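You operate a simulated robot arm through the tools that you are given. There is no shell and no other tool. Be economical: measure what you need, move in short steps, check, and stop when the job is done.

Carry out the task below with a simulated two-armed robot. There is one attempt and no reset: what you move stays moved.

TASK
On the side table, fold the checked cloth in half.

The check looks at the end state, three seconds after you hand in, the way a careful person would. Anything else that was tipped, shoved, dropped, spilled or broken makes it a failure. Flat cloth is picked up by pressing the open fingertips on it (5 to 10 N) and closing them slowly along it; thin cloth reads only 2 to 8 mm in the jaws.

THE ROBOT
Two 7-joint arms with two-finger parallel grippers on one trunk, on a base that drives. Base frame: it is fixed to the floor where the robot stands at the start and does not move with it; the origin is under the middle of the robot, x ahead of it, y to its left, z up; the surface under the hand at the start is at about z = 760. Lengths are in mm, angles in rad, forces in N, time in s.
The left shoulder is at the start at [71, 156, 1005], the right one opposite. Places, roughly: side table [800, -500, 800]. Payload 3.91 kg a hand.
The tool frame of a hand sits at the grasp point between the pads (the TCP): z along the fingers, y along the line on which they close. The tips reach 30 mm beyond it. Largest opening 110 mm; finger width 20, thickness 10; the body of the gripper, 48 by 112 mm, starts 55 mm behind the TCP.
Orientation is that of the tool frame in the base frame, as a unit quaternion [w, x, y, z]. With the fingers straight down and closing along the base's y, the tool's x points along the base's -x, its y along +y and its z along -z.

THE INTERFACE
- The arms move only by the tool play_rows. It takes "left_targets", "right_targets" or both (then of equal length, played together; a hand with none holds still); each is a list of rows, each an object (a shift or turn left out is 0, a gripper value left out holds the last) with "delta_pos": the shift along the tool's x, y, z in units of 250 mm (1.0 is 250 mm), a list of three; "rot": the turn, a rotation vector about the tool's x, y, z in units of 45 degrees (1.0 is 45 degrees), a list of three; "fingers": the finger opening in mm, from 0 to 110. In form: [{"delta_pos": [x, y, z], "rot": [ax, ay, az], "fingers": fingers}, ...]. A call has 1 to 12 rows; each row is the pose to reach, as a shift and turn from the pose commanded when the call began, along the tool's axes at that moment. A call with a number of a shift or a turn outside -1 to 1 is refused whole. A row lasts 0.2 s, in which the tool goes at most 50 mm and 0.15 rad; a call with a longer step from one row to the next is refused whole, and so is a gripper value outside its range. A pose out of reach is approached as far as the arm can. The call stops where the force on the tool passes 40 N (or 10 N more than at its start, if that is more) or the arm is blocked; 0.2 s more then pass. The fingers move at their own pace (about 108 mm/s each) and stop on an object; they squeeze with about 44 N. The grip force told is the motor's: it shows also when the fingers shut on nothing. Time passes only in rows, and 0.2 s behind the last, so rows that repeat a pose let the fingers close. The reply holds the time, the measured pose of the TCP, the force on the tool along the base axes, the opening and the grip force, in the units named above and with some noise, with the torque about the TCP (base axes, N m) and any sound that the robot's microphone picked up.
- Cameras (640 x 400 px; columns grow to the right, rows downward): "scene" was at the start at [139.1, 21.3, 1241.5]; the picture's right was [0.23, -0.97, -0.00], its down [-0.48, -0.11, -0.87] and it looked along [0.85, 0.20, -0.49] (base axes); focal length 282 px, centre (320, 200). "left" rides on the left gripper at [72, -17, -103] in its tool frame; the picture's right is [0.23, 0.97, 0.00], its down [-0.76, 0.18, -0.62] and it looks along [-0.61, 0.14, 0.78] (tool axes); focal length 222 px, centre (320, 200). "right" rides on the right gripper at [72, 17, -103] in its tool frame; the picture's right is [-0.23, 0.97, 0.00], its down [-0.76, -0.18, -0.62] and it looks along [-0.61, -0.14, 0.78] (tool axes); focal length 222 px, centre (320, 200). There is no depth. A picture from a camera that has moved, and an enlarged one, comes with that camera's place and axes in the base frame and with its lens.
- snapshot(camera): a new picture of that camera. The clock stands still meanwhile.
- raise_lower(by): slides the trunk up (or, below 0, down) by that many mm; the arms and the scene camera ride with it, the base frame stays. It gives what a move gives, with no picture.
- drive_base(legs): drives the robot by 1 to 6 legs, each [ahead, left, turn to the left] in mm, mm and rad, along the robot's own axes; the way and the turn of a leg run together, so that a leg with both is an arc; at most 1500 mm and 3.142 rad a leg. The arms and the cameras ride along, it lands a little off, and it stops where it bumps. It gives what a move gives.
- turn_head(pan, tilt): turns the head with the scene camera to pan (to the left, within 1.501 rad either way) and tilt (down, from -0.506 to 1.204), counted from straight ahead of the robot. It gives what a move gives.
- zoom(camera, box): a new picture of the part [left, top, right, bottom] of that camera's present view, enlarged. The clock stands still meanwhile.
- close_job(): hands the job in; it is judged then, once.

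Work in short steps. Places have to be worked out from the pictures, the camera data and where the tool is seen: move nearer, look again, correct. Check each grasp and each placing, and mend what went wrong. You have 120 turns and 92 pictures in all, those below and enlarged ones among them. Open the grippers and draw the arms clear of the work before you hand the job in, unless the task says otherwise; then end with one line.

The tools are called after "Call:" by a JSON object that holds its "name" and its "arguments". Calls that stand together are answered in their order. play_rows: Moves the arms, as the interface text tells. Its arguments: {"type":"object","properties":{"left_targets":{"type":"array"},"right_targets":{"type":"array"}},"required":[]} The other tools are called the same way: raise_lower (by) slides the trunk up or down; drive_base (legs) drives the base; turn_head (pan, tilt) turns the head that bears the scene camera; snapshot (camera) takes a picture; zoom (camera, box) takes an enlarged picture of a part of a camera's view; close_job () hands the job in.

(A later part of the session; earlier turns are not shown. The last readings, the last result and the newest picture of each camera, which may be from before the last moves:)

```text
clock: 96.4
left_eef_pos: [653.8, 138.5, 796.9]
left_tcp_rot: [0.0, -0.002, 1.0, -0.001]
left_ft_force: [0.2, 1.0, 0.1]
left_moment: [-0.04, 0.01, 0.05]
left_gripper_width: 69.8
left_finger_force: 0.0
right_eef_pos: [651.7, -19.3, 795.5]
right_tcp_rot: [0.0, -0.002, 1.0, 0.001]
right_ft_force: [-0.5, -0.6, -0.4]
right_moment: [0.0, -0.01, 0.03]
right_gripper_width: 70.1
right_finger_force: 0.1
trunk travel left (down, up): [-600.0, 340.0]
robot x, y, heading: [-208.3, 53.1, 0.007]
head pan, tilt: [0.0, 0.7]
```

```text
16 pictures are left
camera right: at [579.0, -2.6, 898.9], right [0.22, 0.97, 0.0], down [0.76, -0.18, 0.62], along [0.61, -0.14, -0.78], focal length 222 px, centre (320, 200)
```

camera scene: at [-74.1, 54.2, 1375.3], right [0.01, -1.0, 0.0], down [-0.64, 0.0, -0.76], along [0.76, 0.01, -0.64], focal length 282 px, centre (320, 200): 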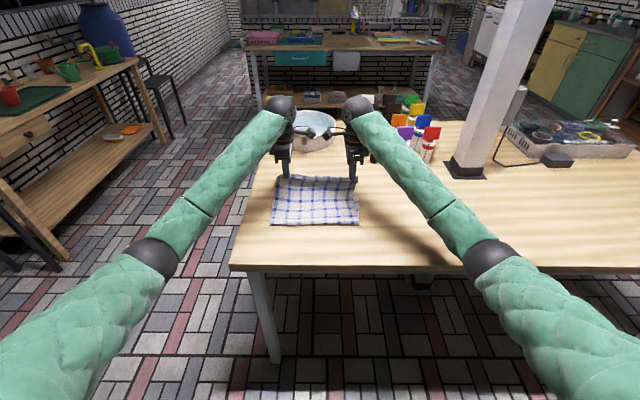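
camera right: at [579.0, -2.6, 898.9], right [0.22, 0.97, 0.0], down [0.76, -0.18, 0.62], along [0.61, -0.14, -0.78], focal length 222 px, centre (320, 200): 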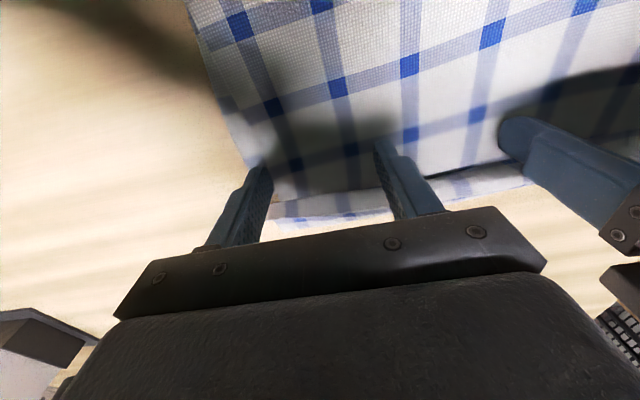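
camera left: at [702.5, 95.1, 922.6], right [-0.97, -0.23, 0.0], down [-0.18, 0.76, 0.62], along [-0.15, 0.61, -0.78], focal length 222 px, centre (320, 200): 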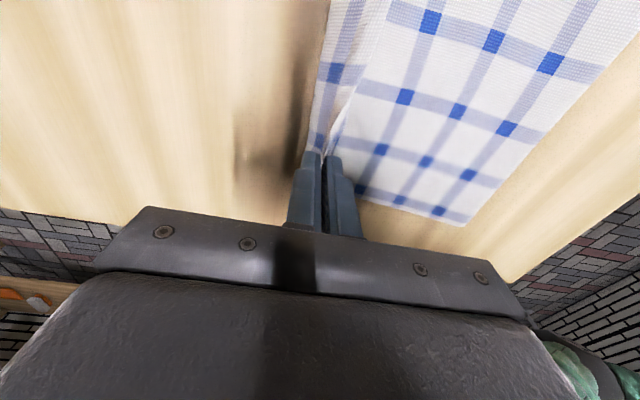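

The tips hover just above the top layer, behind the lip. Now a slow +x sweep to roll the lip over.

Call:
{"name": "play_rows", "arguments": {"left_targets": [{"delta_pos": [-0.03, 0, 0]}, {"delta_pos": [-0.06, 0, 0]}, {"delta_pos": [-0.09, 0, 0]}, {"delta_pos": [-0.12, 0, 0]}, {"delta_pos": [-0.15, 0, 0]}, {"delta_pos": [-0.18, 0, 0]}, {"delta_pos": [-0.21, 0, 0]}, {"delta_pos": [-0.24, 0, 0]}, {"delta_pos": [-0.27, 0, 0]}, {"delta_pos": [-0.3, 0, 0]}], "right_targets": [{"delta_pos": [-0.03, 0, 0]}, {"delta_pos": [-0.06, 0, 0]}, {"delta_pos": [-0.09, 0, 0]}, {"delta_pos": [-0.12, 0, 0]}, {"delta_pos": [-0.15, 0, 0]}, {"delta_pos": [-0.18, 0, 0]}, {"delta_pos": [-0.21, 0, 0]}, {"delta_pos": [-0.24, 0, 0]}, {"delta_pos": [-0.27, 0, 0]}, {"delta_pos": [-0.3, 0, 0]}]}}

Call:
{"name": "zoom", "arguments": {"camera": "scene", "box": [250, 130, 390, 240]}}

```text
clock: 98.6
left_eef_pos: [728.4, 136.6, 796.6]
left_tcp_rot: [-0.001, -0.002, 1.0, -0.001]
left_ft_force: [-0.3, 0.1, 0.0]
left_moment: [0.01, 0.01, 0.01]
left_gripper_width: 70.0
left_finger_force: 0.0
right_eef_pos: [728.8, -19.0, 795.9]
right_tcp_rot: [-0.001, -0.002, 1.0, 0.0]
right_ft_force: [0.4, 0.1, 0.2]
right_moment: [0.02, 0.0, 0.0]
right_gripper_width: 69.9
right_finger_force: 0.0
trunk travel left (down, up): [-600.0, 340.0]
robot x, y, heading: [-211.1, 51.1, 0.009]
head pan, tilt: [0.0, 0.7]
```

```text
3.64 times, centred on (320, 185) of scene
camera zoom: at [-73.0, 54.2, 1375.1], right [0.01, -1.0, 0.0], down [-0.64, 0.0, -0.76], along [0.76, 0.01, -0.64], focal length 1026 px, centre (320, 254)
```

zoom: 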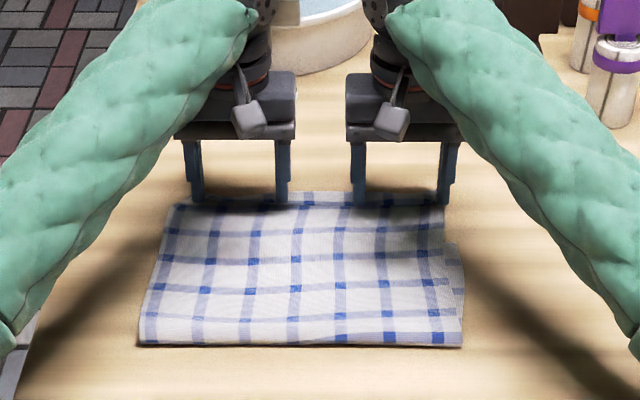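

The lip has flipped over. I'll lift the hands up and back to inspect.

Call:
{"name": "play_rows", "arguments": {"left_targets": [{"delta_pos": [-0.02, 0, -0.04]}, {"delta_pos": [-0.02, 0, -0.2]}, {"delta_pos": [0, 0, -0.4]}, {"delta_pos": [0.0, 0.1, -0.58]}], "right_targets": [{"delta_pos": [-0.02, 0, -0.04]}, {"delta_pos": [-0.02, 0, -0.2]}, {"delta_pos": [0, 0, -0.4]}, {"delta_pos": [0.0, -0.1, -0.58]}]}}

Call:
{"name": "zoom", "arguments": {"camera": "scene", "box": [250, 130, 390, 240]}}

Call:
{"name": "snapshot", "arguments": {"camera": "right"}}

Call:
{"name": "snapshot", "arguments": {"camera": "left"}}

```text
refused: row 3 steps farther than a row can; nothing moved
```

```text
3.64 times, centred on (320, 185) of scene
camera zoom: at [-73.0, 54.2, 1375.1], right [0.01, -1.0, 0.0], down [-0.64, 0.0, -0.76], along [0.76, 0.01, -0.64], focal length 1026 px, centre (320, 254)
```

zoom: 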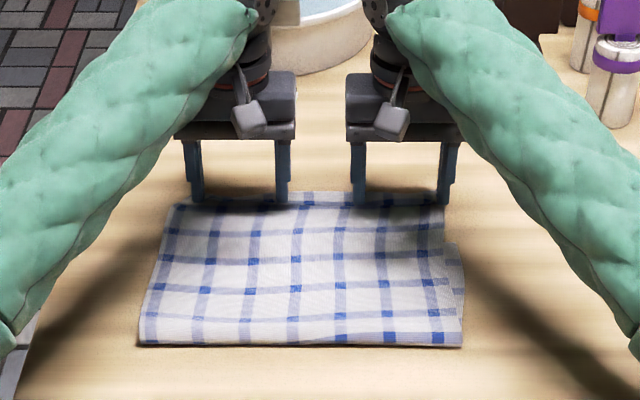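

```text
13 pictures are left
camera right: at [655.8, -2.8, 898.6], right [0.22, 0.97, 0.0], down [0.76, -0.18, 0.62], along [0.61, -0.14, -0.78], focal length 222 px, centre (320, 200)
```

right: 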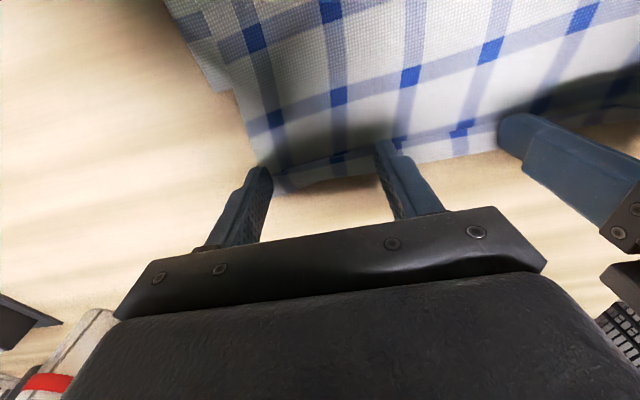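

```text
12 pictures are left
camera left: at [655.8, 119.5, 901.3], right [-0.23, 0.97, 0.0], down [0.76, 0.18, 0.62], along [0.6, 0.14, -0.78], focal length 222 px, centre (320, 200)
```

left: 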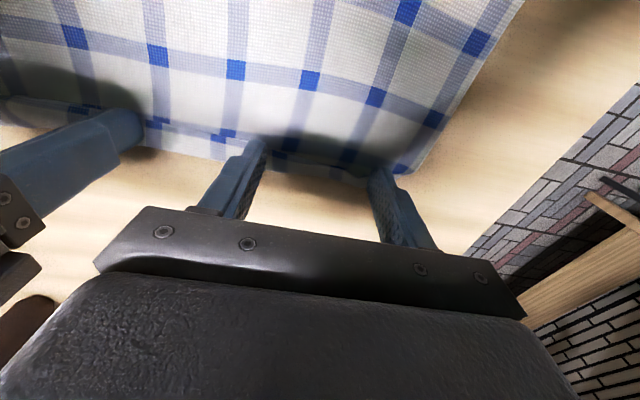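

The lift was refused because one step was too long, so nothing moved. Lifting in smaller steps.

Call:
{"name": "play_rows", "arguments": {"left_targets": [{"delta_pos": [-0.02, 0, -0.03]}, {"delta_pos": [-0.02, 0, -0.15]}, {"delta_pos": [-0.02, 0, -0.3]}, {"delta_pos": [-0.02, 0, -0.45]}, {"delta_pos": [0.0, 0.1, -0.58]}, {"delta_pos": [0.0, 0.2, -0.7]}], "right_targets": [{"delta_pos": [-0.02, 0, -0.03]}, {"delta_pos": [-0.02, 0, -0.15]}, {"delta_pos": [-0.02, 0, -0.3]}, {"delta_pos": [-0.02, 0, -0.45]}, {"delta_pos": [0.0, -0.1, -0.58]}, {"delta_pos": [0.0, -0.2, -0.7]}]}}

Call:
{"name": "zoom", "arguments": {"camera": "scene", "box": [250, 130, 390, 240]}}

Call:
{"name": "snapshot", "arguments": {"camera": "right"}}

```text
clock: 100.0
left_eef_pos: [725.7, 186.0, 974.7]
left_tcp_rot: [0.001, -0.003, 1.0, -0.001]
left_ft_force: [-0.3, 0.0, -0.3]
left_moment: [-0.01, -0.03, -0.01]
left_gripper_width: 70.0
left_finger_force: 0.1
right_eef_pos: [728.5, -65.6, 971.3]
right_tcp_rot: [-0.001, -0.002, 1.0, 0.0]
right_ft_force: [0.4, 0.7, -0.3]
right_moment: [0.03, -0.03, 0.02]
right_gripper_width: 69.8
right_finger_force: 0.1
trunk travel left (down, up): [-600.0, 340.0]
robot x, y, heading: [-211.3, 51.8, 0.007]
head pan, tilt: [0.0, 0.7]
```

```text
3.64 times, centred on (320, 185) of scene
camera zoom: at [-74.4, 54.5, 1375.1], right [0.01, -1.0, 0.0], down [-0.64, 0.0, -0.77], along [0.77, 0.01, -0.64], focal length 1026 px, centre (320, 254)
```

zoom: 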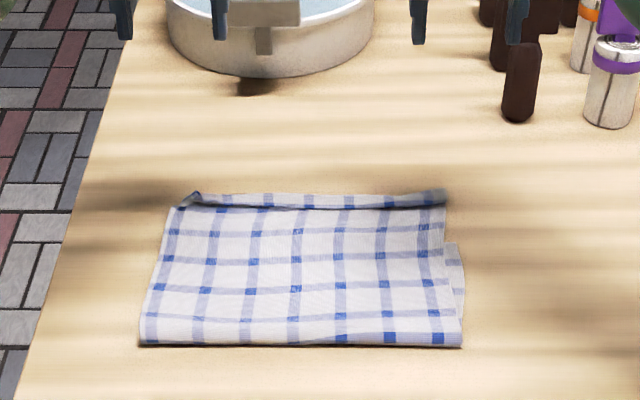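

```text
10 pictures are left
camera right: at [655.3, -49.7, 1073.0], right [0.22, 0.97, 0.0], down [0.76, -0.17, 0.62], along [0.61, -0.14, -0.78], focal length 222 px, centre (320, 200)
```

right: 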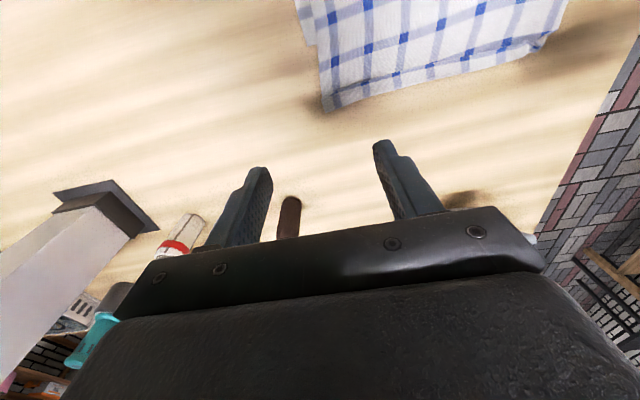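

The lip sprang partly back, with about 20 mm still curled. I didn't sweep far enough. I'll bring the base 60 mm closer for reach, sweep again well past the edge and iron it down with the tips lower.

Call:
{"name": "drive_base", "arguments": {"legs": [[60, 0, 0]]}}

Call:
{"name": "play_rows", "arguments": {"left_targets": [{"delta_pos": [0.12, -0.06, 0]}, {"delta_pos": [0.24, -0.12, 0.05]}, {"delta_pos": [0.36, -0.19, 0.12]}, {"delta_pos": [0.424, -0.192, 0.28]}, {"delta_pos": [0.424, -0.192, 0.44]}, {"delta_pos": [0.424, -0.192, 0.6]}, {"delta_pos": [0.424, -0.192, 0.7]}, {"delta_pos": [0.424, -0.192, 0.714]}, {"delta_pos": [0.424, -0.192, 0.714]}], "right_targets": [{"delta_pos": [0.12, 0.07, 0]}, {"delta_pos": [0.24, 0.15, 0.05]}, {"delta_pos": [0.36, 0.22, 0.12]}, {"delta_pos": [0.434, 0.224, 0.28]}, {"delta_pos": [0.434, 0.224, 0.44]}, {"delta_pos": [0.434, 0.224, 0.6]}, {"delta_pos": [0.434, 0.224, 0.69]}, {"delta_pos": [0.434, 0.224, 0.702]}, {"delta_pos": [0.434, 0.224, 0.702]}]}}

```text
clock: 101.0
left_eef_pos: [787.9, 188.2, 974.0]
left_tcp_rot: [-0.001, -0.003, 1.0, -0.001]
left_ft_force: [0.3, 1.0, -0.6]
left_moment: [-0.01, 0.04, 0.02]
left_gripper_width: 70.0
left_finger_force: 0.1
right_eef_pos: [789.6, -65.9, 969.5]
right_tcp_rot: [0.0, -0.002, 1.0, 0.0]
right_ft_force: [0.3, -0.3, -0.1]
right_moment: [0.0, 0.02, 0.03]
right_gripper_width: 70.0
right_finger_force: 0.2
trunk travel left (down, up): [-600.0, 340.0]
robot x, y, heading: [-152.0, 51.3, 0.005]
head pan, tilt: [0.0, 0.7]
```

```text
clock: 103.0
left_eef_pos: [680.7, 139.3, 793.9]
left_tcp_rot: [-0.001, -0.002, 1.0, -0.001]
left_ft_force: [-0.3, -0.1, -0.2]
left_moment: [0.0, 0.0, 0.0]
left_gripper_width: 69.9
left_finger_force: 0.0
right_eef_pos: [679.0, -10.9, 794.8]
right_tcp_rot: [0.0, -0.002, 1.0, 0.0]
right_ft_force: [-0.8, 0.6, 0.0]
right_moment: [0.02, 0.0, -0.02]
right_gripper_width: 70.0
right_finger_force: 0.1
trunk travel left (down, up): [-600.0, 340.0]
robot x, y, heading: [-149.0, 52.4, 0.004]
head pan, tilt: [0.0, 0.7]
```

Both hands are in place with no contact force. Now the long sweep to x≈768, dipping 1.5 mm at the end.

Call:
{"name": "play_rows", "arguments": {"left_targets": [{"delta_pos": [-0.03, 0, 0]}, {"delta_pos": [-0.06, 0, 0]}, {"delta_pos": [-0.09, 0, 0]}, {"delta_pos": [-0.12, 0, 0]}, {"delta_pos": [-0.15, 0, 0]}, {"delta_pos": [-0.18, 0, 0]}, {"delta_pos": [-0.21, 0, 0.003]}, {"delta_pos": [-0.25, 0, 0.006]}, {"delta_pos": [-0.29, 0, 0.006]}, {"delta_pos": [-0.33, 0, 0.006]}, {"delta_pos": [-0.36, 0, 0.006]}], "right_targets": [{"delta_pos": [-0.03, 0, 0]}, {"delta_pos": [-0.06, 0, 0]}, {"delta_pos": [-0.09, 0, 0]}, {"delta_pos": [-0.12, 0, 0]}, {"delta_pos": [-0.15, 0, 0]}, {"delta_pos": [-0.18, 0, 0]}, {"delta_pos": [-0.21, 0, 0.003]}, {"delta_pos": [-0.25, 0, 0.006]}, {"delta_pos": [-0.29, 0, 0.006]}, {"delta_pos": [-0.33, 0, 0.006]}, {"delta_pos": [-0.36, 0, 0.006]}]}}

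Call:
{"name": "zoom", "arguments": {"camera": "right", "box": [200, 0, 560, 225]}}

```text
clock: 105.4
left_eef_pos: [770.6, 140.4, 794.3]
left_tcp_rot: [-0.001, -0.002, 1.0, -0.001]
left_ft_force: [-0.1, 0.4, 0.2]
left_moment: [0.02, 0.03, -0.03]
left_gripper_width: 69.8
left_finger_force: 0.1
right_eef_pos: [768.9, -9.1, 793.3]
right_tcp_rot: [0.0, -0.001, 1.0, 0.0]
right_ft_force: [-0.8, 0.4, 1.0]
right_moment: [0.0, 0.01, -0.01]
right_gripper_width: 70.1
right_finger_force: 0.0
trunk travel left (down, up): [-600.0, 340.0]
robot x, y, heading: [-147.9, 53.1, 0.003]
head pan, tilt: [0.0, 0.7]
```

```text
1.78 times, centred on (380, 112) of right
camera zoom: at [697.5, 6.8, 895.4], right [0.23, 0.97, 0.0], down [0.76, -0.18, 0.62], along [0.61, -0.14, -0.78], focal length 395 px, centre (213, 356)
```

zoom: 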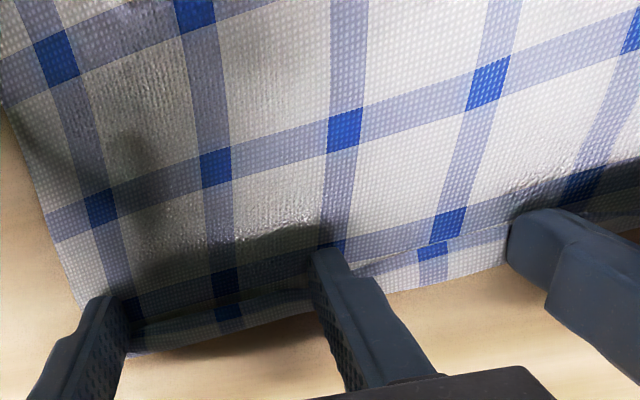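

The edge strip now looks flat, but it may have been dragged along. I'll lift clear and look.

Call:
{"name": "play_rows", "arguments": {"left_targets": [{"delta_pos": [0, 0, -0.03]}, {"delta_pos": [0, 0, -0.15]}, {"delta_pos": [0, 0, -0.3]}, {"delta_pos": [0, 0, -0.45]}, {"delta_pos": [0.0, 0.1, -0.58]}, {"delta_pos": [0.0, 0.2, -0.7]}], "right_targets": [{"delta_pos": [0, 0, -0.03]}, {"delta_pos": [0, 0, -0.15]}, {"delta_pos": [0, 0, -0.3]}, {"delta_pos": [0, 0, -0.45]}, {"delta_pos": [0.0, -0.1, -0.58]}, {"delta_pos": [0.0, -0.2, -0.7]}]}}

Call:
{"name": "zoom", "arguments": {"camera": "scene", "box": [240, 130, 400, 255]}}

```text
clock: 106.8
left_eef_pos: [771.1, 189.0, 970.1]
left_tcp_rot: [0.0, -0.002, 1.0, -0.001]
left_ft_force: [0.5, -0.3, -0.1]
left_moment: [0.03, -0.03, 0.01]
left_gripper_width: 70.2
left_finger_force: 0.0
right_eef_pos: [768.0, -57.4, 968.5]
right_tcp_rot: [0.0, -0.002, 1.0, 0.0]
right_ft_force: [0.2, -0.3, -0.4]
right_moment: [0.0, 0.0, -0.04]
right_gripper_width: 70.1
right_finger_force: 0.1
trunk travel left (down, up): [-600.0, 340.0]
robot x, y, heading: [-148.1, 52.5, 0.008]
head pan, tilt: [0.0, 0.7]
```

```text
3.20 times, centred on (320, 192) of scene
camera zoom: at [-14.9, 54.7, 1375.2], right [0.01, -1.0, 0.0], down [-0.64, 0.0, -0.77], along [0.77, 0.01, -0.64], focal length 903 px, centre (320, 224)
```

zoom: 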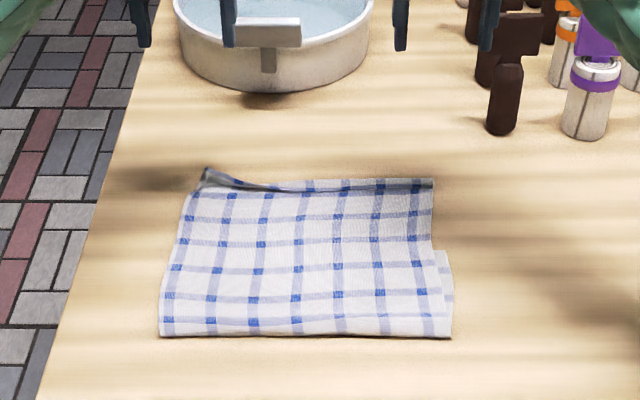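

The sweep pulled the top layer too far: the top edge is now at x≈783 and the fold at ≈552, with the bottom layer ending at about 690. Since the top now overhangs by ~90 mm as a single layer, I can pinch that far strip. Gripped from that side it leaves no reversed lip, so I can roll the fold back and lay it again. First I turn the wrists 90°.

Call:
{"name": "play_rows", "arguments": {"left_targets": [{"rot": [0, 0, -0.167], "fingers": 30}, {"rot": [0, 0, -0.333]}, {"rot": [0, 0, -0.5]}, {"rot": [0, 0, -0.667]}, {"rot": [0, 0, -0.833]}, {"rot": [0, 0, -1.0]}], "right_targets": [{"rot": [0, 0, 0.167], "fingers": 30}, {"rot": [0, 0, 0.333]}, {"rot": [0, 0, 0.5]}, {"rot": [0, 0, 0.667]}, {"rot": [0, 0, 0.833]}, {"rot": [0, 0, 1.0]}]}}

Call:
{"name": "play_rows", "arguments": {"left_targets": [{"rot": [0, 0, -0.167]}, {"rot": [0, 0, -0.333]}, {"rot": [0, 0, -0.5]}, {"rot": [0, 0, -0.667]}, {"rot": [0, 0, -0.833]}, {"rot": [0, 0, -1.0]}], "right_targets": [{"rot": [0, 0, 0.167]}, {"rot": [0, 0, 0.333]}, {"rot": [0, 0, 0.5]}, {"rot": [0, 0, 0.667]}, {"rot": [0, 0, 0.833]}, {"rot": [0, 0, 1.0]}]}}

Call:
{"name": "snapshot", "arguments": {"camera": "right"}}

```text
clock: 108.2
left_eef_pos: [770.6, 188.5, 968.6]
left_tcp_rot: [-0.001, -0.386, 0.923, 0.0]
left_ft_force: [0.9, -0.6, 0.0]
left_moment: [0.01, -0.03, 0.01]
left_gripper_width: 29.9
left_finger_force: 0.0
right_eef_pos: [770.3, -60.0, 968.4]
right_tcp_rot: [0.0, 0.383, 0.924, 0.0]
right_ft_force: [0.2, -0.7, 0.2]
right_moment: [0.02, -0.01, 0.01]
right_gripper_width: 30.0
right_finger_force: 0.1
trunk travel left (down, up): [-600.0, 340.0]
robot x, y, heading: [-148.3, 56.1, 0.005]
head pan, tilt: [0.0, 0.7]
```

```text
clock: 109.6
left_eef_pos: [770.1, 189.8, 968.2]
left_tcp_rot: [0.001, 0.709, -0.705, 0.0]
left_ft_force: [0.2, -0.4, 0.2]
left_moment: [-0.01, 0.02, 0.01]
left_gripper_width: 30.1
left_finger_force: 0.0
right_eef_pos: [770.7, -60.2, 969.4]
right_tcp_rot: [0.0, 0.707, 0.707, 0.001]
right_ft_force: [1.1, -0.2, 0.5]
right_moment: [-0.01, -0.01, -0.01]
right_gripper_width: 30.1
right_finger_force: 0.0
trunk travel left (down, up): [-600.0, 340.0]
robot x, y, heading: [-149.1, 51.9, 0.006]
head pan, tilt: [0.0, 0.7]
```

```text
7 pictures are left
camera right: at [787.8, 12.2, 1070.4], right [0.97, -0.23, 0.0], down [-0.18, -0.76, 0.62], along [-0.14, -0.61, -0.78], focal length 222 px, centre (320, 200)
```

right: 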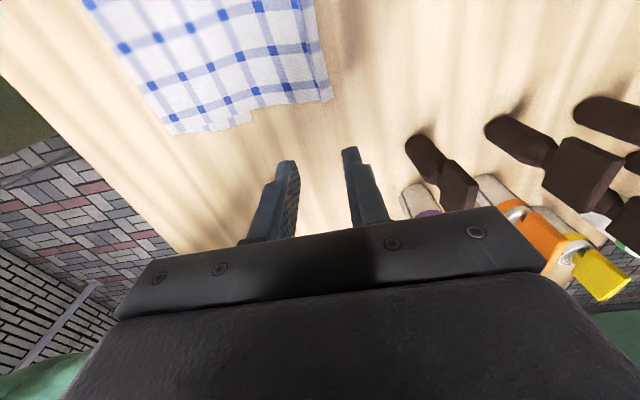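

From here the top's far right corner is at (787,−65), the bottom's far corner at about (674,−63) and the fold at ≈559. I'll grip the single-layer strip at x≈752, y 172 and −42.

Call:
{"name": "play_rows", "arguments": {"left_targets": [{"delta_pos": [0.072, 0.072, 0.1]}, {"delta_pos": [0.072, 0.072, 0.27]}, {"delta_pos": [0.072, 0.072, 0.44]}, {"delta_pos": [0.072, 0.072, 0.6]}, {"delta_pos": [0.072, 0.072, 0.69]}, {"delta_pos": [0.072, 0.072, 0.705]}, {"delta_pos": [0.072, 0.072, 0.705]}], "right_targets": [{"delta_pos": [0.072, -0.075, 0.1]}, {"delta_pos": [0.072, -0.075, 0.27]}, {"delta_pos": [0.072, -0.075, 0.44]}, {"delta_pos": [0.072, -0.075, 0.6]}, {"delta_pos": [0.072, -0.075, 0.69]}, {"delta_pos": [0.072, -0.075, 0.708]}, {"delta_pos": [0.072, -0.075, 0.708]}]}}

```text
clock: 111.2
left_eef_pos: [752.0, 170.6, 792.5]
left_tcp_rot: [0.001, 0.709, -0.705, 0.001]
left_ft_force: [0.6, 0.3, 3.5]
left_moment: [-0.01, -0.05, 0.03]
left_gripper_width: 30.1
left_finger_force: 0.4
right_eef_pos: [749.8, -40.9, 791.9]
right_tcp_rot: [0.0, 0.706, 0.709, 0.001]
right_ft_force: [0.0, -0.1, 5.7]
right_moment: [-0.04, -0.14, 0.04]
right_gripper_width: 30.1
right_finger_force: 0.2
trunk travel left (down, up): [-600.0, 340.0]
robot x, y, heading: [-150.1, 53.8, 0.007]
head pan, tilt: [0.0, 0.7]
```

Just touching: 3.5 and 5.7 N. Pressing about 0.8 mm more and closing slowly.

Call:
{"name": "play_rows", "arguments": {"left_targets": [{"delta_pos": [0, 0, 0.003]}, {"delta_pos": [0, 0, 0.0045]}, {"delta_pos": [0, 0, 0.0045], "fingers": 26}, {"delta_pos": [0, 0, 0.0045], "fingers": 22}, {"delta_pos": [0, 0, 0.0045], "fingers": 19}, {"delta_pos": [0, 0, 0.0045], "fingers": 16}, {"delta_pos": [0, 0, 0.0045], "fingers": 13}, {"delta_pos": [0, 0, 0.0045], "fingers": 10}, {"delta_pos": [0, 0, 0.0045], "fingers": 7}, {"delta_pos": [0, 0, 0.0045], "fingers": 4}, {"delta_pos": [0, 0, 0.0045], "fingers": 0}, {"delta_pos": [0, 0, 0.0045], "fingers": 0}], "right_targets": [{"delta_pos": [0, 0, 0.002]}, {"delta_pos": [0, 0, 0.0035]}, {"delta_pos": [0, 0, 0.0035], "fingers": 26}, {"delta_pos": [0, 0, 0.0035], "fingers": 22}, {"delta_pos": [0, 0, 0.0035], "fingers": 19}, {"delta_pos": [0, 0, 0.0035], "fingers": 16}, {"delta_pos": [0, 0, 0.0035], "fingers": 13}, {"delta_pos": [0, 0, 0.0035], "fingers": 10}, {"delta_pos": [0, 0, 0.0035], "fingers": 7}, {"delta_pos": [0, 0, 0.0035], "fingers": 4}, {"delta_pos": [0, 0, 0.0035], "fingers": 0}, {"delta_pos": [0, 0, 0.0035], "fingers": 0}]}}

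```text
clock: 113.8
left_eef_pos: [751.2, 171.1, 793.6]
left_tcp_rot: [0.001, 0.709, -0.705, 0.001]
left_ft_force: [-0.3, -0.6, 0.7]
left_moment: [0.01, 0.0, 0.01]
left_gripper_width: 0.1
left_finger_force: 38.1
right_eef_pos: [749.8, -42.2, 791.6]
right_tcp_rot: [0.001, 0.705, 0.709, 0.0]
right_ft_force: [3.4, -0.5, 19.8]
right_moment: [0.05, -0.17, -0.03]
right_gripper_width: 1.3
right_finger_force: 41.1
trunk travel left (down, up): [-600.0, 340.0]
robot x, y, heading: [-149.4, 49.2, 0.003]
head pan, tilt: [0.0, 0.7]
```

Right caught (1.3 mm). Left lost pressure and closed empty, so I'll reopen the left and press harder.

Call:
{"name": "play_rows", "arguments": {"left_targets": [{"delta_pos": [0, 0, -0.03], "fingers": 6}, {"delta_pos": [0, 0, -0.03], "fingers": 30}, {"delta_pos": [0, 0, -0.03], "fingers": 30}, {"delta_pos": [0, 0, -0.01]}, {"delta_pos": [0, 0, 0.002]}, {"delta_pos": [0, 0, 0.004]}, {"delta_pos": [0, 0, 0.004]}]}}

```text
clock: 115.4
left_eef_pos: [752.6, 170.3, 793.5]
left_tcp_rot: [0.0, 0.709, -0.705, 0.001]
left_ft_force: [0.1, 0.2, 2.0]
left_moment: [0.04, -0.04, 0.01]
left_gripper_width: 30.0
left_finger_force: 0.3
right_eef_pos: [748.6, -41.4, 790.2]
right_tcp_rot: [0.0, 0.706, 0.708, 0.001]
right_ft_force: [5.6, -0.6, 21.6]
right_moment: [0.04, -0.23, -0.03]
right_gripper_width: 1.3
right_finger_force: 41.6
trunk travel left (down, up): [-600.0, 340.0]
robot x, y, heading: [-150.7, 54.4, 0.009]
head pan, tilt: [0.0, 0.7]
```

Left reads only 2 N. Pressing 1.5 mm more.

Call:
{"name": "play_rows", "arguments": {"left_targets": [{"delta_pos": [0, 0, 0.003]}, {"delta_pos": [0, 0, 0.006]}, {"delta_pos": [0, 0, 0.006]}]}}

```text
clock: 116.2
left_eef_pos: [752.1, 171.1, 793.2]
left_tcp_rot: [0.0, 0.709, -0.705, 0.001]
left_ft_force: [-0.3, -2.6, 9.8]
left_moment: [-0.12, -0.18, -0.05]
left_gripper_width: 30.0
left_finger_force: 0.1
right_eef_pos: [750.2, -41.7, 793.2]
right_tcp_rot: [0.001, 0.706, 0.708, 0.002]
right_ft_force: [5.1, 1.1, 18.9]
right_moment: [0.05, -0.21, -0.03]
right_gripper_width: 1.4
right_finger_force: 41.3
trunk travel left (down, up): [-600.0, 340.0]
robot x, y, heading: [-151.0, 51.2, 0.009]
head pan, tilt: [0.0, 0.7]
```

Left now presses with 10 N. A touch more, then close.

Call:
{"name": "play_rows", "arguments": {"left_targets": [{"delta_pos": [0, 0, 0.002]}, {"delta_pos": [0, 0, 0.003], "fingers": 27}, {"delta_pos": [0, 0, 0.003], "fingers": 24}, {"delta_pos": [0, 0, 0.003], "fingers": 21}, {"delta_pos": [0, 0, 0.003], "fingers": 18}, {"delta_pos": [0, 0, 0.003], "fingers": 15}, {"delta_pos": [0, 0, 0.003], "fingers": 12}, {"delta_pos": [0, 0, 0.003], "fingers": 9}, {"delta_pos": [0, 0, 0.003], "fingers": 6}, {"delta_pos": [0, 0, 0.003], "fingers": 3}, {"delta_pos": [0, 0, 0.003], "fingers": 0}, {"delta_pos": [0, 0, 0.003], "fingers": 0}]}}

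```text
clock: 118.8
left_eef_pos: [752.3, 170.8, 791.9]
left_tcp_rot: [0.0, 0.709, -0.705, 0.001]
left_ft_force: [7.3, 0.7, 28.5]
left_moment: [-0.15, -0.43, 0.08]
left_gripper_width: 1.7
left_finger_force: 41.8
right_eef_pos: [749.7, -42.0, 792.0]
right_tcp_rot: [0.001, 0.706, 0.709, 0.001]
right_ft_force: [-1.3, 0.5, 5.9]
right_moment: [0.03, 0.02, 0.0]
right_gripper_width: 1.2
right_finger_force: 41.3
trunk travel left (down, up): [-600.0, 340.0]
robot x, y, heading: [-151.0, 53.0, 0.005]
head pan, tilt: [0.0, 0.7]
```

Both hold (1.7 and 1.2 mm). Lifting up and back so that the sheet trails behind the hands.

Call:
{"name": "play_rows", "arguments": {"left_targets": [{"delta_pos": [0, 0.01, -0.06]}, {"delta_pos": [0, 0.03, -0.15]}, {"delta_pos": [0, 0.06, -0.25]}, {"delta_pos": [0, 0.1, -0.36]}, {"delta_pos": [0, 0.15, -0.46]}, {"delta_pos": [0, 0.2, -0.54]}, {"delta_pos": [0, 0.2, -0.54]}], "right_targets": [{"delta_pos": [0, -0.01, -0.06]}, {"delta_pos": [0, -0.03, -0.15]}, {"delta_pos": [0, -0.06, -0.25]}, {"delta_pos": [0, -0.1, -0.36]}, {"delta_pos": [0, -0.15, -0.46]}, {"delta_pos": [0, -0.2, -0.54]}, {"delta_pos": [0, -0.2, -0.54]}]}}

Call:
{"name": "zoom", "arguments": {"camera": "scene", "box": [220, 120, 420, 245]}}

```text
clock: 120.4
left_eef_pos: [703.9, 171.7, 922.6]
left_tcp_rot: [0.001, 0.709, -0.705, 0.001]
left_ft_force: [0.5, 0.5, -0.9]
left_moment: [0.03, 0.01, -0.01]
left_gripper_width: 1.6
left_finger_force: 41.3
right_eef_pos: [702.5, -42.6, 925.0]
right_tcp_rot: [0.0, 0.706, 0.709, 0.0]
right_ft_force: [0.5, 0.9, -0.3]
right_moment: [0.04, -0.02, 0.01]
right_gripper_width: 1.4
right_finger_force: 41.4
trunk travel left (down, up): [-600.0, 340.0]
robot x, y, heading: [-149.2, 53.8, 0.006]
head pan, tilt: [0.0, 0.7]
```

```text
3.20 times, centred on (320, 182) of scene
camera zoom: at [-12.4, 54.8, 1375.0], right [0.01, -1.0, 0.0], down [-0.65, 0.0, -0.76], along [0.76, 0.01, -0.65], focal length 903 px, centre (320, 256)
```

zoom: 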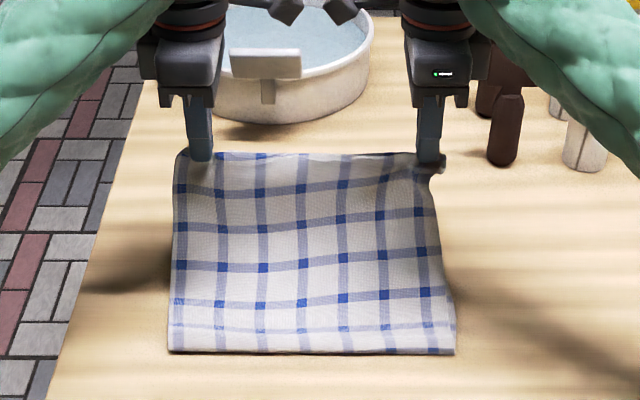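

A clean hold with the sheet hanging straight. Now I drive back 222 mm so the sheet relays itself on the table and the fold line moves to about x 480.

Call:
{"name": "drive_base", "arguments": {"legs": [[-222, 0, 0]]}}

Call:
{"name": "zoom", "arguments": {"camera": "scene", "box": [220, 120, 420, 245]}}

```text
clock: 122.1
left_eef_pos: [481.5, 168.8, 923.6]
left_tcp_rot: [0.002, 0.708, -0.706, 0.001]
left_ft_force: [-1.9, 0.0, 0.8]
left_moment: [0.01, 0.03, 0.0]
left_gripper_width: 1.8
left_finger_force: 41.7
right_eef_pos: [479.9, -43.1, 926.7]
right_tcp_rot: [0.0, 0.706, 0.708, 0.0]
right_ft_force: [-0.6, 0.2, 1.5]
right_moment: [0.01, -0.03, 0.0]
right_gripper_width: 1.1
right_finger_force: 41.4
trunk travel left (down, up): [-600.0, 340.0]
robot x, y, heading: [-367.5, 53.3, 0.007]
head pan, tilt: [0.0, 0.7]
```

```text
3.20 times, centred on (320, 182) of scene
camera zoom: at [-236.4, 53.1, 1375.3], right [0.01, -1.0, 0.0], down [-0.64, 0.0, -0.77], along [0.77, 0.0, -0.64], focal length 903 px, centre (320, 256)
```

zoom: 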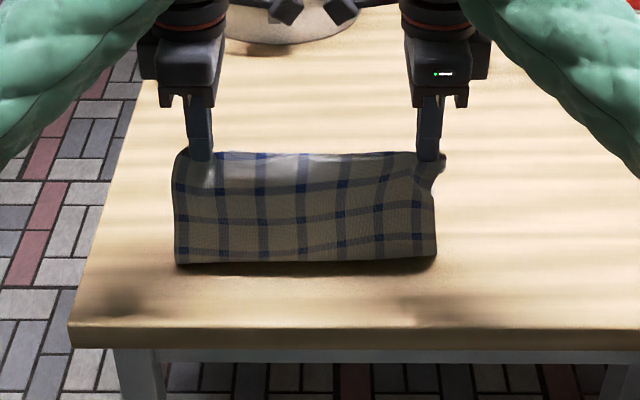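

The fold line now sits at x≈480, as wanted. Next I lay the top forward along an arc: arms forward 60 and down 60, then the base forward 70.

Call:
{"name": "play_rows", "arguments": {"left_targets": [{"delta_pos": [0, -0.07, 0.06]}, {"delta_pos": [0, -0.14, 0.12]}, {"delta_pos": [0, -0.2, 0.18]}, {"delta_pos": [0, -0.24, 0.24]}, {"delta_pos": [0, -0.24, 0.24]}], "right_targets": [{"delta_pos": [0, 0.07, 0.06]}, {"delta_pos": [0, 0.14, 0.12]}, {"delta_pos": [0, 0.2, 0.18]}, {"delta_pos": [0, 0.24, 0.24]}, {"delta_pos": [0, 0.24, 0.24]}]}}

Call:
{"name": "drive_base", "arguments": {"legs": [[75, 0, 0]]}}

Call:
{"name": "play_rows", "arguments": {"left_targets": [{"delta_pos": [0, -0.06, 0.07]}, {"delta_pos": [0, -0.12, 0.13]}, {"delta_pos": [0, -0.14, 0.18]}, {"delta_pos": [0, -0.14, 0.18]}], "right_targets": [{"delta_pos": [0, 0.06, 0.07]}, {"delta_pos": [0, 0.12, 0.13]}, {"delta_pos": [0, 0.14, 0.18]}, {"delta_pos": [0, 0.14, 0.18]}]}}

Call:
{"name": "zoom", "arguments": {"camera": "scene", "box": [220, 120, 420, 245]}}

```text
clock: 123.3
left_eef_pos: [540.6, 169.7, 862.7]
left_tcp_rot: [0.001, 0.708, -0.706, 0.0]
left_ft_force: [0.9, -0.9, 0.1]
left_moment: [-0.01, -0.01, -0.02]
left_gripper_width: 1.7
left_finger_force: 41.3
right_eef_pos: [540.1, -45.3, 866.1]
right_tcp_rot: [0.0, 0.706, 0.708, 0.0]
right_ft_force: [-0.2, 1.2, -0.2]
right_moment: [0.06, 0.02, 0.0]
right_gripper_width: 1.3
right_finger_force: 41.3
trunk travel left (down, up): [-600.0, 340.0]
robot x, y, heading: [-370.8, 51.9, 0.004]
head pan, tilt: [0.0, 0.7]
```

```text
clock: 124.3
left_eef_pos: [618.5, 169.2, 860.7]
left_tcp_rot: [0.002, 0.708, -0.706, 0.0]
left_ft_force: [0.4, -0.5, -0.7]
left_moment: [0.03, 0.03, -0.03]
left_gripper_width: 1.6
left_finger_force: 41.0
right_eef_pos: [617.9, -44.7, 863.3]
right_tcp_rot: [0.0, 0.707, 0.708, 0.0]
right_ft_force: [0.8, 0.7, -1.2]
right_moment: [-0.01, 0.07, -0.01]
right_gripper_width: 1.2
right_finger_force: 41.0
trunk travel left (down, up): [-600.0, 340.0]
robot x, y, heading: [-293.3, 51.0, 0.005]
head pan, tilt: [0.0, 0.7]
```

```text
clock: 125.3
left_eef_pos: [653.8, 170.1, 816.7]
left_tcp_rot: [0.002, 0.709, -0.706, 0.001]
left_ft_force: [0.0, -0.4, 0.6]
left_moment: [0.0, 0.02, -0.01]
left_gripper_width: 2.0
left_finger_force: 41.3
right_eef_pos: [651.7, -43.7, 822.3]
right_tcp_rot: [-0.001, 0.708, 0.706, 0.0]
right_ft_force: [-0.4, 0.4, -0.3]
right_moment: [0.01, 0.0, -0.02]
right_gripper_width: 1.4
right_finger_force: 40.7
trunk travel left (down, up): [-600.0, 340.0]
robot x, y, heading: [-296.5, 51.6, 0.003]
head pan, tilt: [0.0, 0.7]
```

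```text
3.20 times, centred on (320, 182) of scene
camera zoom: at [-158.4, 53.5, 1375.2], right [0.01, -1.0, 0.0], down [-0.64, 0.0, -0.76], along [0.76, 0.0, -0.64], focal length 903 px, centre (320, 256)
```

zoom: 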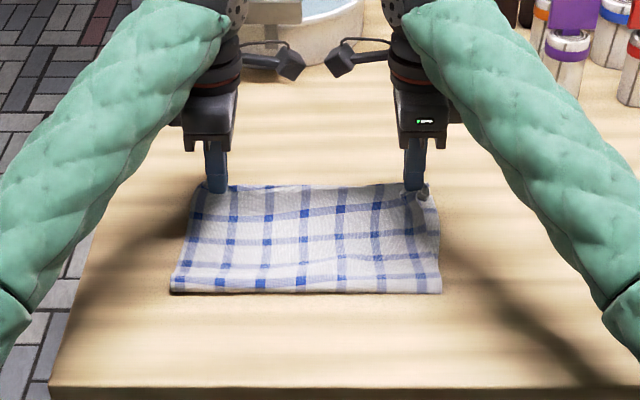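

The fold got pulled forward to about 512 because I laid the edge ~25 mm too far. I'll reverse to the upright position, restoring the fold at 480, and lay it again ending at x≈630.

Call:
{"name": "play_rows", "arguments": {"left_targets": [{"delta_pos": [0, 0.06, -0.08]}, {"delta_pos": [0, 0.14, -0.18]}, {"delta_pos": [0, 0.2, -0.28]}, {"delta_pos": [0, 0.28, -0.38]}, {"delta_pos": [0, 0.38, -0.43]}, {"delta_pos": [0, 0.38, -0.43]}], "right_targets": [{"delta_pos": [0, -0.06, -0.07]}, {"delta_pos": [0, -0.14, -0.16]}, {"delta_pos": [0, -0.2, -0.26]}, {"delta_pos": [0, -0.28, -0.36]}, {"delta_pos": [0, -0.38, -0.41]}, {"delta_pos": [0, -0.38, -0.41]}]}}

Call:
{"name": "drive_base", "arguments": {"legs": [[-82, 0, 0]]}}

Call:
{"name": "play_rows", "arguments": {"left_targets": [{"delta_pos": [0, -0.03, 0.08]}, {"delta_pos": [0, -0.06, 0.15]}, {"delta_pos": [0, -0.1, 0.22]}, {"delta_pos": [0, -0.14, 0.28]}, {"delta_pos": [0, -0.2, 0.34]}, {"delta_pos": [0, -0.24, 0.36]}, {"delta_pos": [0, -0.24, 0.36]}], "right_targets": [{"delta_pos": [0, 0.03, 0.08]}, {"delta_pos": [0, 0.06, 0.15]}, {"delta_pos": [0, 0.1, 0.22]}, {"delta_pos": [0, 0.14, 0.28]}, {"delta_pos": [0, 0.2, 0.34]}, {"delta_pos": [0, 0.24, 0.36]}, {"delta_pos": [0, 0.24, 0.36]}]}}

```text
clock: 126.7
left_eef_pos: [558.8, 168.4, 925.1]
left_tcp_rot: [0.001, 0.708, -0.706, 0.0]
left_ft_force: [0.1, -0.3, 0.5]
left_moment: [-0.02, 0.02, 0.0]
left_gripper_width: 1.5
left_finger_force: 41.5
right_eef_pos: [554.5, -45.3, 921.2]
right_tcp_rot: [-0.001, 0.706, 0.708, 0.0]
right_ft_force: [-0.4, 1.0, 0.5]
right_moment: [0.02, 0.02, 0.02]
right_gripper_width: 1.5
right_finger_force: 41.1
trunk travel left (down, up): [-600.0, 340.0]
robot x, y, heading: [-291.3, 53.5, 0.005]
head pan, tilt: [0.0, 0.7]
```

```text
clock: 127.8
left_eef_pos: [474.4, 168.2, 926.1]
left_tcp_rot: [0.0, 0.708, -0.706, 0.001]
left_ft_force: [0.1, -0.8, 0.5]
left_moment: [-0.02, 0.01, -0.02]
left_gripper_width: 1.5
left_finger_force: 42.1
right_eef_pos: [471.3, -46.5, 922.2]
right_tcp_rot: [0.001, 0.707, 0.707, 0.001]
right_ft_force: [-0.4, 0.0, 0.3]
right_moment: [0.02, -0.02, -0.03]
right_gripper_width: 1.2
right_finger_force: 41.2
trunk travel left (down, up): [-600.0, 340.0]
robot x, y, heading: [-378.3, 51.6, 0.007]
head pan, tilt: [0.0, 0.7]
```

```text
clock: 129.4
left_eef_pos: [536.4, 167.5, 835.7]
left_tcp_rot: [0.002, 0.709, -0.705, 0.0]
left_ft_force: [0.8, 0.9, -0.3]
left_moment: [0.0, -0.01, -0.02]
left_gripper_width: 1.5
left_finger_force: 41.9
right_eef_pos: [533.5, -44.6, 830.4]
right_tcp_rot: [0.0, 0.707, 0.708, 0.0]
right_ft_force: [0.8, 1.2, 0.5]
right_moment: [0.01, 0.01, 0.02]
right_gripper_width: 1.2
right_finger_force: 41.7
trunk travel left (down, up): [-600.0, 340.0]
robot x, y, heading: [-377.4, 53.0, 0.008]
head pan, tilt: [0.0, 0.7]
```

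Now a low carry forward of 105 mm by base, then lowering with a slight pull-back so the flap lands pointing forward.

Call:
{"name": "drive_base", "arguments": {"legs": [[105, 0, 0]]}}

Call:
{"name": "zoom", "arguments": {"camera": "scene", "box": [220, 120, 420, 245]}}

```text
clock: 130.5
left_eef_pos: [642.4, 168.3, 834.2]
left_tcp_rot: [0.002, 0.708, -0.706, 0.0]
left_ft_force: [0.8, -0.2, 0.3]
left_moment: [0.03, -0.02, -0.03]
left_gripper_width: 1.6
left_finger_force: 41.3
right_eef_pos: [638.7, -43.4, 830.7]
right_tcp_rot: [-0.001, 0.706, 0.708, 0.0]
right_ft_force: [-0.2, 0.4, 0.5]
right_moment: [0.01, 0.01, 0.03]
right_gripper_width: 1.6
right_finger_force: 41.3
trunk travel left (down, up): [-600.0, 340.0]
robot x, y, heading: [-274.3, 52.5, 0.01]
head pan, tilt: [0.0, 0.7]
```

```text
3.20 times, centred on (320, 182) of scene
camera zoom: at [-134.1, 53.7, 1375.0], right [0.01, -1.0, 0.0], down [-0.65, 0.0, -0.76], along [0.76, 0.0, -0.65], focal length 903 px, centre (320, 256)
```

zoom: 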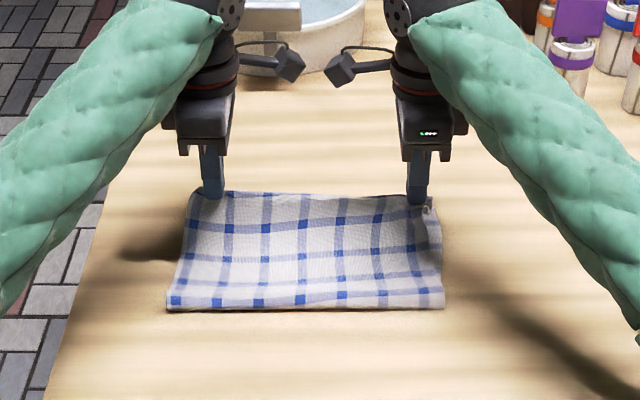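

The fold is at ≈513 and the geometry now adds up: the bottom edge is at ≈697, with a flap of ~40 mm beyond the grip. I'll set down 10 mm further back and open gently while touching the cloth, so the gathered ridge spreads.

Call:
{"name": "play_rows", "arguments": {"left_targets": [{"delta_pos": [0, 0.0, 0.05]}, {"delta_pos": [0, 0.02, 0.1]}, {"delta_pos": [0, 0.04, 0.14]}, {"delta_pos": [0, 0.04, 0.158]}, {"delta_pos": [0, 0.04, 0.158], "fingers": 5}, {"delta_pos": [0, 0.04, 0.158], "fingers": 10}, {"delta_pos": [0, 0.04, 0.158], "fingers": 16}, {"delta_pos": [0, 0.04, 0.158], "fingers": 22}, {"delta_pos": [0, 0.04, 0.158], "fingers": 28}, {"delta_pos": [0, 0.04, 0.12], "fingers": 30}, {"delta_pos": [0, 0.04, 0.0], "fingers": 30}], "right_targets": [{"delta_pos": [0, 0.0, 0.04]}, {"delta_pos": [0, -0.02, 0.09]}, {"delta_pos": [0, -0.04, 0.13]}, {"delta_pos": [0, -0.04, 0.146]}, {"delta_pos": [0, -0.04, 0.146], "fingers": 5}, {"delta_pos": [0, -0.04, 0.146], "fingers": 10}, {"delta_pos": [0, -0.04, 0.146], "fingers": 16}, {"delta_pos": [0, -0.04, 0.146], "fingers": 22}, {"delta_pos": [0, -0.04, 0.146], "fingers": 28}, {"delta_pos": [0, -0.04, 0.11], "fingers": 30}, {"delta_pos": [0, -0.04, 0.0], "fingers": 30}]}}

Call:
{"name": "play_rows", "arguments": {"left_targets": [{"delta_pos": [0, 0, -0.15]}, {"delta_pos": [-0.05, 0, -0.3]}, {"delta_pos": [-0.15, 0.0, -0.45]}, {"delta_pos": [-0.3, 0.0, -0.55]}], "right_targets": [{"delta_pos": [0, 0, -0.15]}, {"delta_pos": [-0.05, 0, -0.3]}, {"delta_pos": [-0.15, 0.0, -0.45]}, {"delta_pos": [-0.3, 0.0, -0.55]}]}}

Call:
{"name": "zoom", "arguments": {"camera": "scene", "box": [240, 130, 400, 255]}}

```text
clock: 132.9
left_eef_pos: [628.9, 170.3, 836.8]
left_tcp_rot: [0.0, 0.709, -0.706, 0.002]
left_ft_force: [-0.4, -0.4, -0.3]
left_moment: [-0.01, -0.01, -0.01]
left_gripper_width: 30.0
left_finger_force: 0.0
right_eef_pos: [626.4, -45.6, 831.5]
right_tcp_rot: [0.0, 0.707, 0.708, -0.001]
right_ft_force: [-0.6, -0.7, -0.7]
right_moment: [0.02, -0.02, -0.02]
right_gripper_width: 29.9
right_finger_force: 0.1
trunk travel left (down, up): [-600.0, 340.0]
robot x, y, heading: [-271.1, 59.5, 0.004]
head pan, tilt: [0.0, 0.7]
```

```text
clock: 133.9
left_eef_pos: [629.5, 246.1, 974.7]
left_tcp_rot: [0.0, 0.709, -0.705, 0.001]
left_ft_force: [-1.1, -1.3, 0.5]
left_moment: [0.02, -0.04, 0.02]
left_gripper_width: 29.9
left_finger_force: 0.0
right_eef_pos: [627.3, -120.4, 968.8]
right_tcp_rot: [0.0, 0.707, 0.708, 0.0]
right_ft_force: [0.1, 0.4, 0.1]
right_moment: [0.0, 0.0, -0.03]
right_gripper_width: 30.0
right_finger_force: 0.1
trunk travel left (down, up): [-600.0, 340.0]
robot x, y, heading: [-272.1, 51.8, 0.009]
head pan, tilt: [0.0, 0.7]
```

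```text
3.20 times, centred on (320, 192) of scene
camera zoom: at [-137.0, 53.8, 1375.2], right [0.01, -1.0, 0.0], down [-0.64, 0.0, -0.77], along [0.77, 0.0, -0.64], focal length 903 px, centre (320, 224)
```

zoom: 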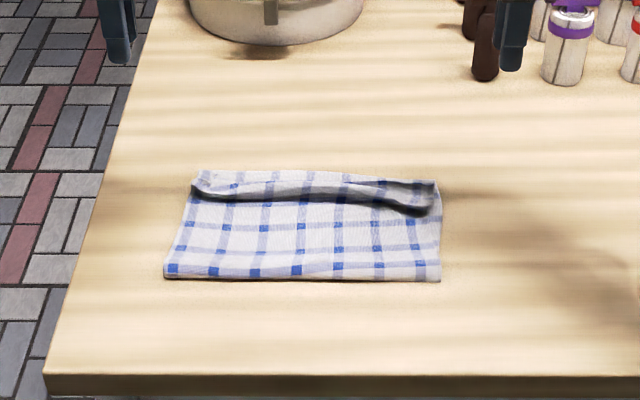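

It's close, but there is a dark hump or lip at x≈632, near where I gripped. I'll turn the wrists back and look from the right wrist camera with one of the two remaining pictures.

Call:
{"name": "play_rows", "arguments": {"left_targets": [{"rot": [0, 0, 0.167], "fingers": 70}, {"rot": [0, 0, 0.333]}, {"rot": [0, 0, 0.5]}, {"rot": [0, 0, 0.667]}, {"rot": [0, 0, 0.833]}, {"rot": [0, 0, 1.0]}], "right_targets": [{"rot": [0, 0, -0.167], "fingers": 70}, {"rot": [0, 0, -0.333]}, {"rot": [0, 0, -0.5]}, {"rot": [0, 0, -0.667]}, {"rot": [0, 0, -0.833]}, {"rot": [0, 0, -1.0]}]}}

Call:
{"name": "play_rows", "arguments": {"left_targets": [{"rot": [0, 0, 0.167]}, {"rot": [0, 0, 0.333]}, {"rot": [0, 0, 0.5]}, {"rot": [0, 0, 0.667]}, {"rot": [0, 0, 0.833]}, {"rot": [0, 0, 1.0]}], "right_targets": [{"rot": [0, 0, -0.167]}, {"rot": [0, 0, -0.333]}, {"rot": [0, 0, -0.5]}, {"rot": [0, 0, -0.667]}, {"rot": [0, 0, -0.833]}, {"rot": [0, 0, -1.0]}]}}

Call:
{"name": "play_rows", "arguments": {"right_targets": [{"delta_pos": [0.04, 0.12, 0]}, {"delta_pos": [0.08, 0.28, 0]}, {"delta_pos": [0.12, 0.43, 0]}, {"delta_pos": [0.12, 0.43, 0]}]}}

Call:
{"name": "zoom", "arguments": {"camera": "right", "box": [220, 0, 580, 225]}}

```text
clock: 135.3
left_eef_pos: [631.0, 244.2, 971.9]
left_tcp_rot: [-0.001, -0.383, 0.924, -0.001]
left_ft_force: [-0.2, 0.2, 0.5]
left_moment: [0.01, 0.0, -0.05]
left_gripper_width: 69.9
left_finger_force: 0.0
right_eef_pos: [626.5, -118.2, 968.2]
right_tcp_rot: [0.0, 0.381, 0.925, 0.001]
right_ft_force: [-0.7, 0.3, -0.7]
right_moment: [-0.01, 0.01, -0.01]
right_gripper_width: 70.0
right_finger_force: 0.0
trunk travel left (down, up): [-600.0, 340.0]
robot x, y, heading: [-270.9, 50.7, 0.007]
head pan, tilt: [0.0, 0.7]
```

```text
clock: 136.7
left_eef_pos: [630.1, 244.4, 972.7]
left_tcp_rot: [-0.001, -0.001, 1.0, -0.001]
left_ft_force: [-0.2, 0.1, 0.2]
left_moment: [0.0, 0.0, 0.01]
left_gripper_width: 70.0
left_finger_force: 0.1
right_eef_pos: [628.2, -119.4, 968.2]
right_tcp_rot: [0.0, -0.002, 1.0, 0.001]
right_ft_force: [-0.3, -1.0, -1.1]
right_moment: [0.01, -0.01, -0.02]
right_gripper_width: 70.0
right_finger_force: 0.0
trunk travel left (down, up): [-600.0, 340.0]
robot x, y, heading: [-272.9, 53.7, 0.002]
head pan, tilt: [0.0, 0.7]
```

```text
clock: 137.7
left_eef_pos: [630.3, 242.6, 971.9]
left_tcp_rot: [-0.001, -0.002, 1.0, -0.001]
left_ft_force: [-0.7, -0.6, -0.9]
left_moment: [0.01, 0.01, 0.02]
left_gripper_width: 70.0
left_finger_force: 0.1
right_eef_pos: [598.3, -13.1, 969.5]
right_tcp_rot: [-0.001, 0.0, 1.0, -0.001]
right_ft_force: [0.0, -0.8, 0.3]
right_moment: [0.01, 0.01, -0.01]
right_gripper_width: 70.2
right_finger_force: 0.0
trunk travel left (down, up): [-600.0, 340.0]
robot x, y, heading: [-270.3, 53.8, 0.009]
head pan, tilt: [0.0, 0.7]
```

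```text
1.78 times, centred on (400, 112) of right
camera zoom: at [525.4, 4.9, 1072.4], right [0.23, 0.97, 0.0], down [0.76, -0.18, 0.62], along [0.61, -0.14, -0.78], focal length 395 px, centre (178, 356)
```

zoom: 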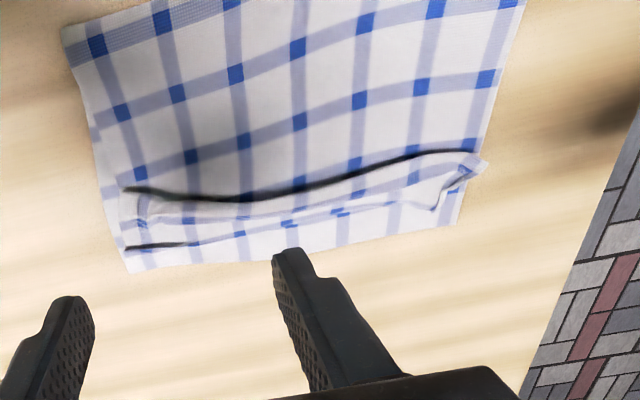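

Now it's clear. The top edge lies about 20 mm short of the bottom edge, and a soft pleat at x≈602–635 takes up that slack. A gentle four-finger push of the pleat forward by about 45 mm should smooth it and close the gap. I'll position the hands behind it.

Call:
{"name": "play_rows", "arguments": {"left_targets": [{"delta_pos": [0.05, -0.14, 0.05]}, {"delta_pos": [0.1, -0.28, 0.1]}, {"delta_pos": [0.14, -0.42, 0.16]}, {"delta_pos": [0.14, -0.42, 0.32]}, {"delta_pos": [0.14, -0.42, 0.48]}, {"delta_pos": [0.14, -0.42, 0.62]}, {"delta_pos": [0.14, -0.42, 0.69]}, {"delta_pos": [0.14, -0.42, 0.706]}, {"delta_pos": [0.14, -0.42, 0.706]}], "right_targets": [{"delta_pos": [0.03, 0, 0.05]}, {"delta_pos": [0.06, 0, 0.1]}, {"delta_pos": [0.072, 0, 0.16]}, {"delta_pos": [0.072, 0, 0.32]}, {"delta_pos": [0.072, 0, 0.48]}, {"delta_pos": [0.072, 0, 0.62]}, {"delta_pos": [0.072, 0, 0.68]}, {"delta_pos": [0.072, 0, 0.696]}, {"delta_pos": [0.072, 0, 0.696]}]}}

```text
clock: 139.7
left_eef_pos: [596.0, 137.7, 797.2]
left_tcp_rot: [-0.002, -0.002, 1.0, -0.001]
left_ft_force: [0.3, 1.1, -0.2]
left_moment: [-0.02, 0.04, 0.01]
left_gripper_width: 69.9
left_finger_force: 0.0
right_eef_pos: [580.9, -11.0, 793.4]
right_tcp_rot: [0.0, -0.001, 1.0, 0.001]
right_ft_force: [0.2, -0.4, -0.1]
right_moment: [0.0, 0.01, -0.01]
right_gripper_width: 69.9
right_finger_force: 0.0
trunk travel left (down, up): [-600.0, 340.0]
robot x, y, heading: [-271.9, 50.8, 0.008]
head pan, tilt: [0.0, 0.7]
```

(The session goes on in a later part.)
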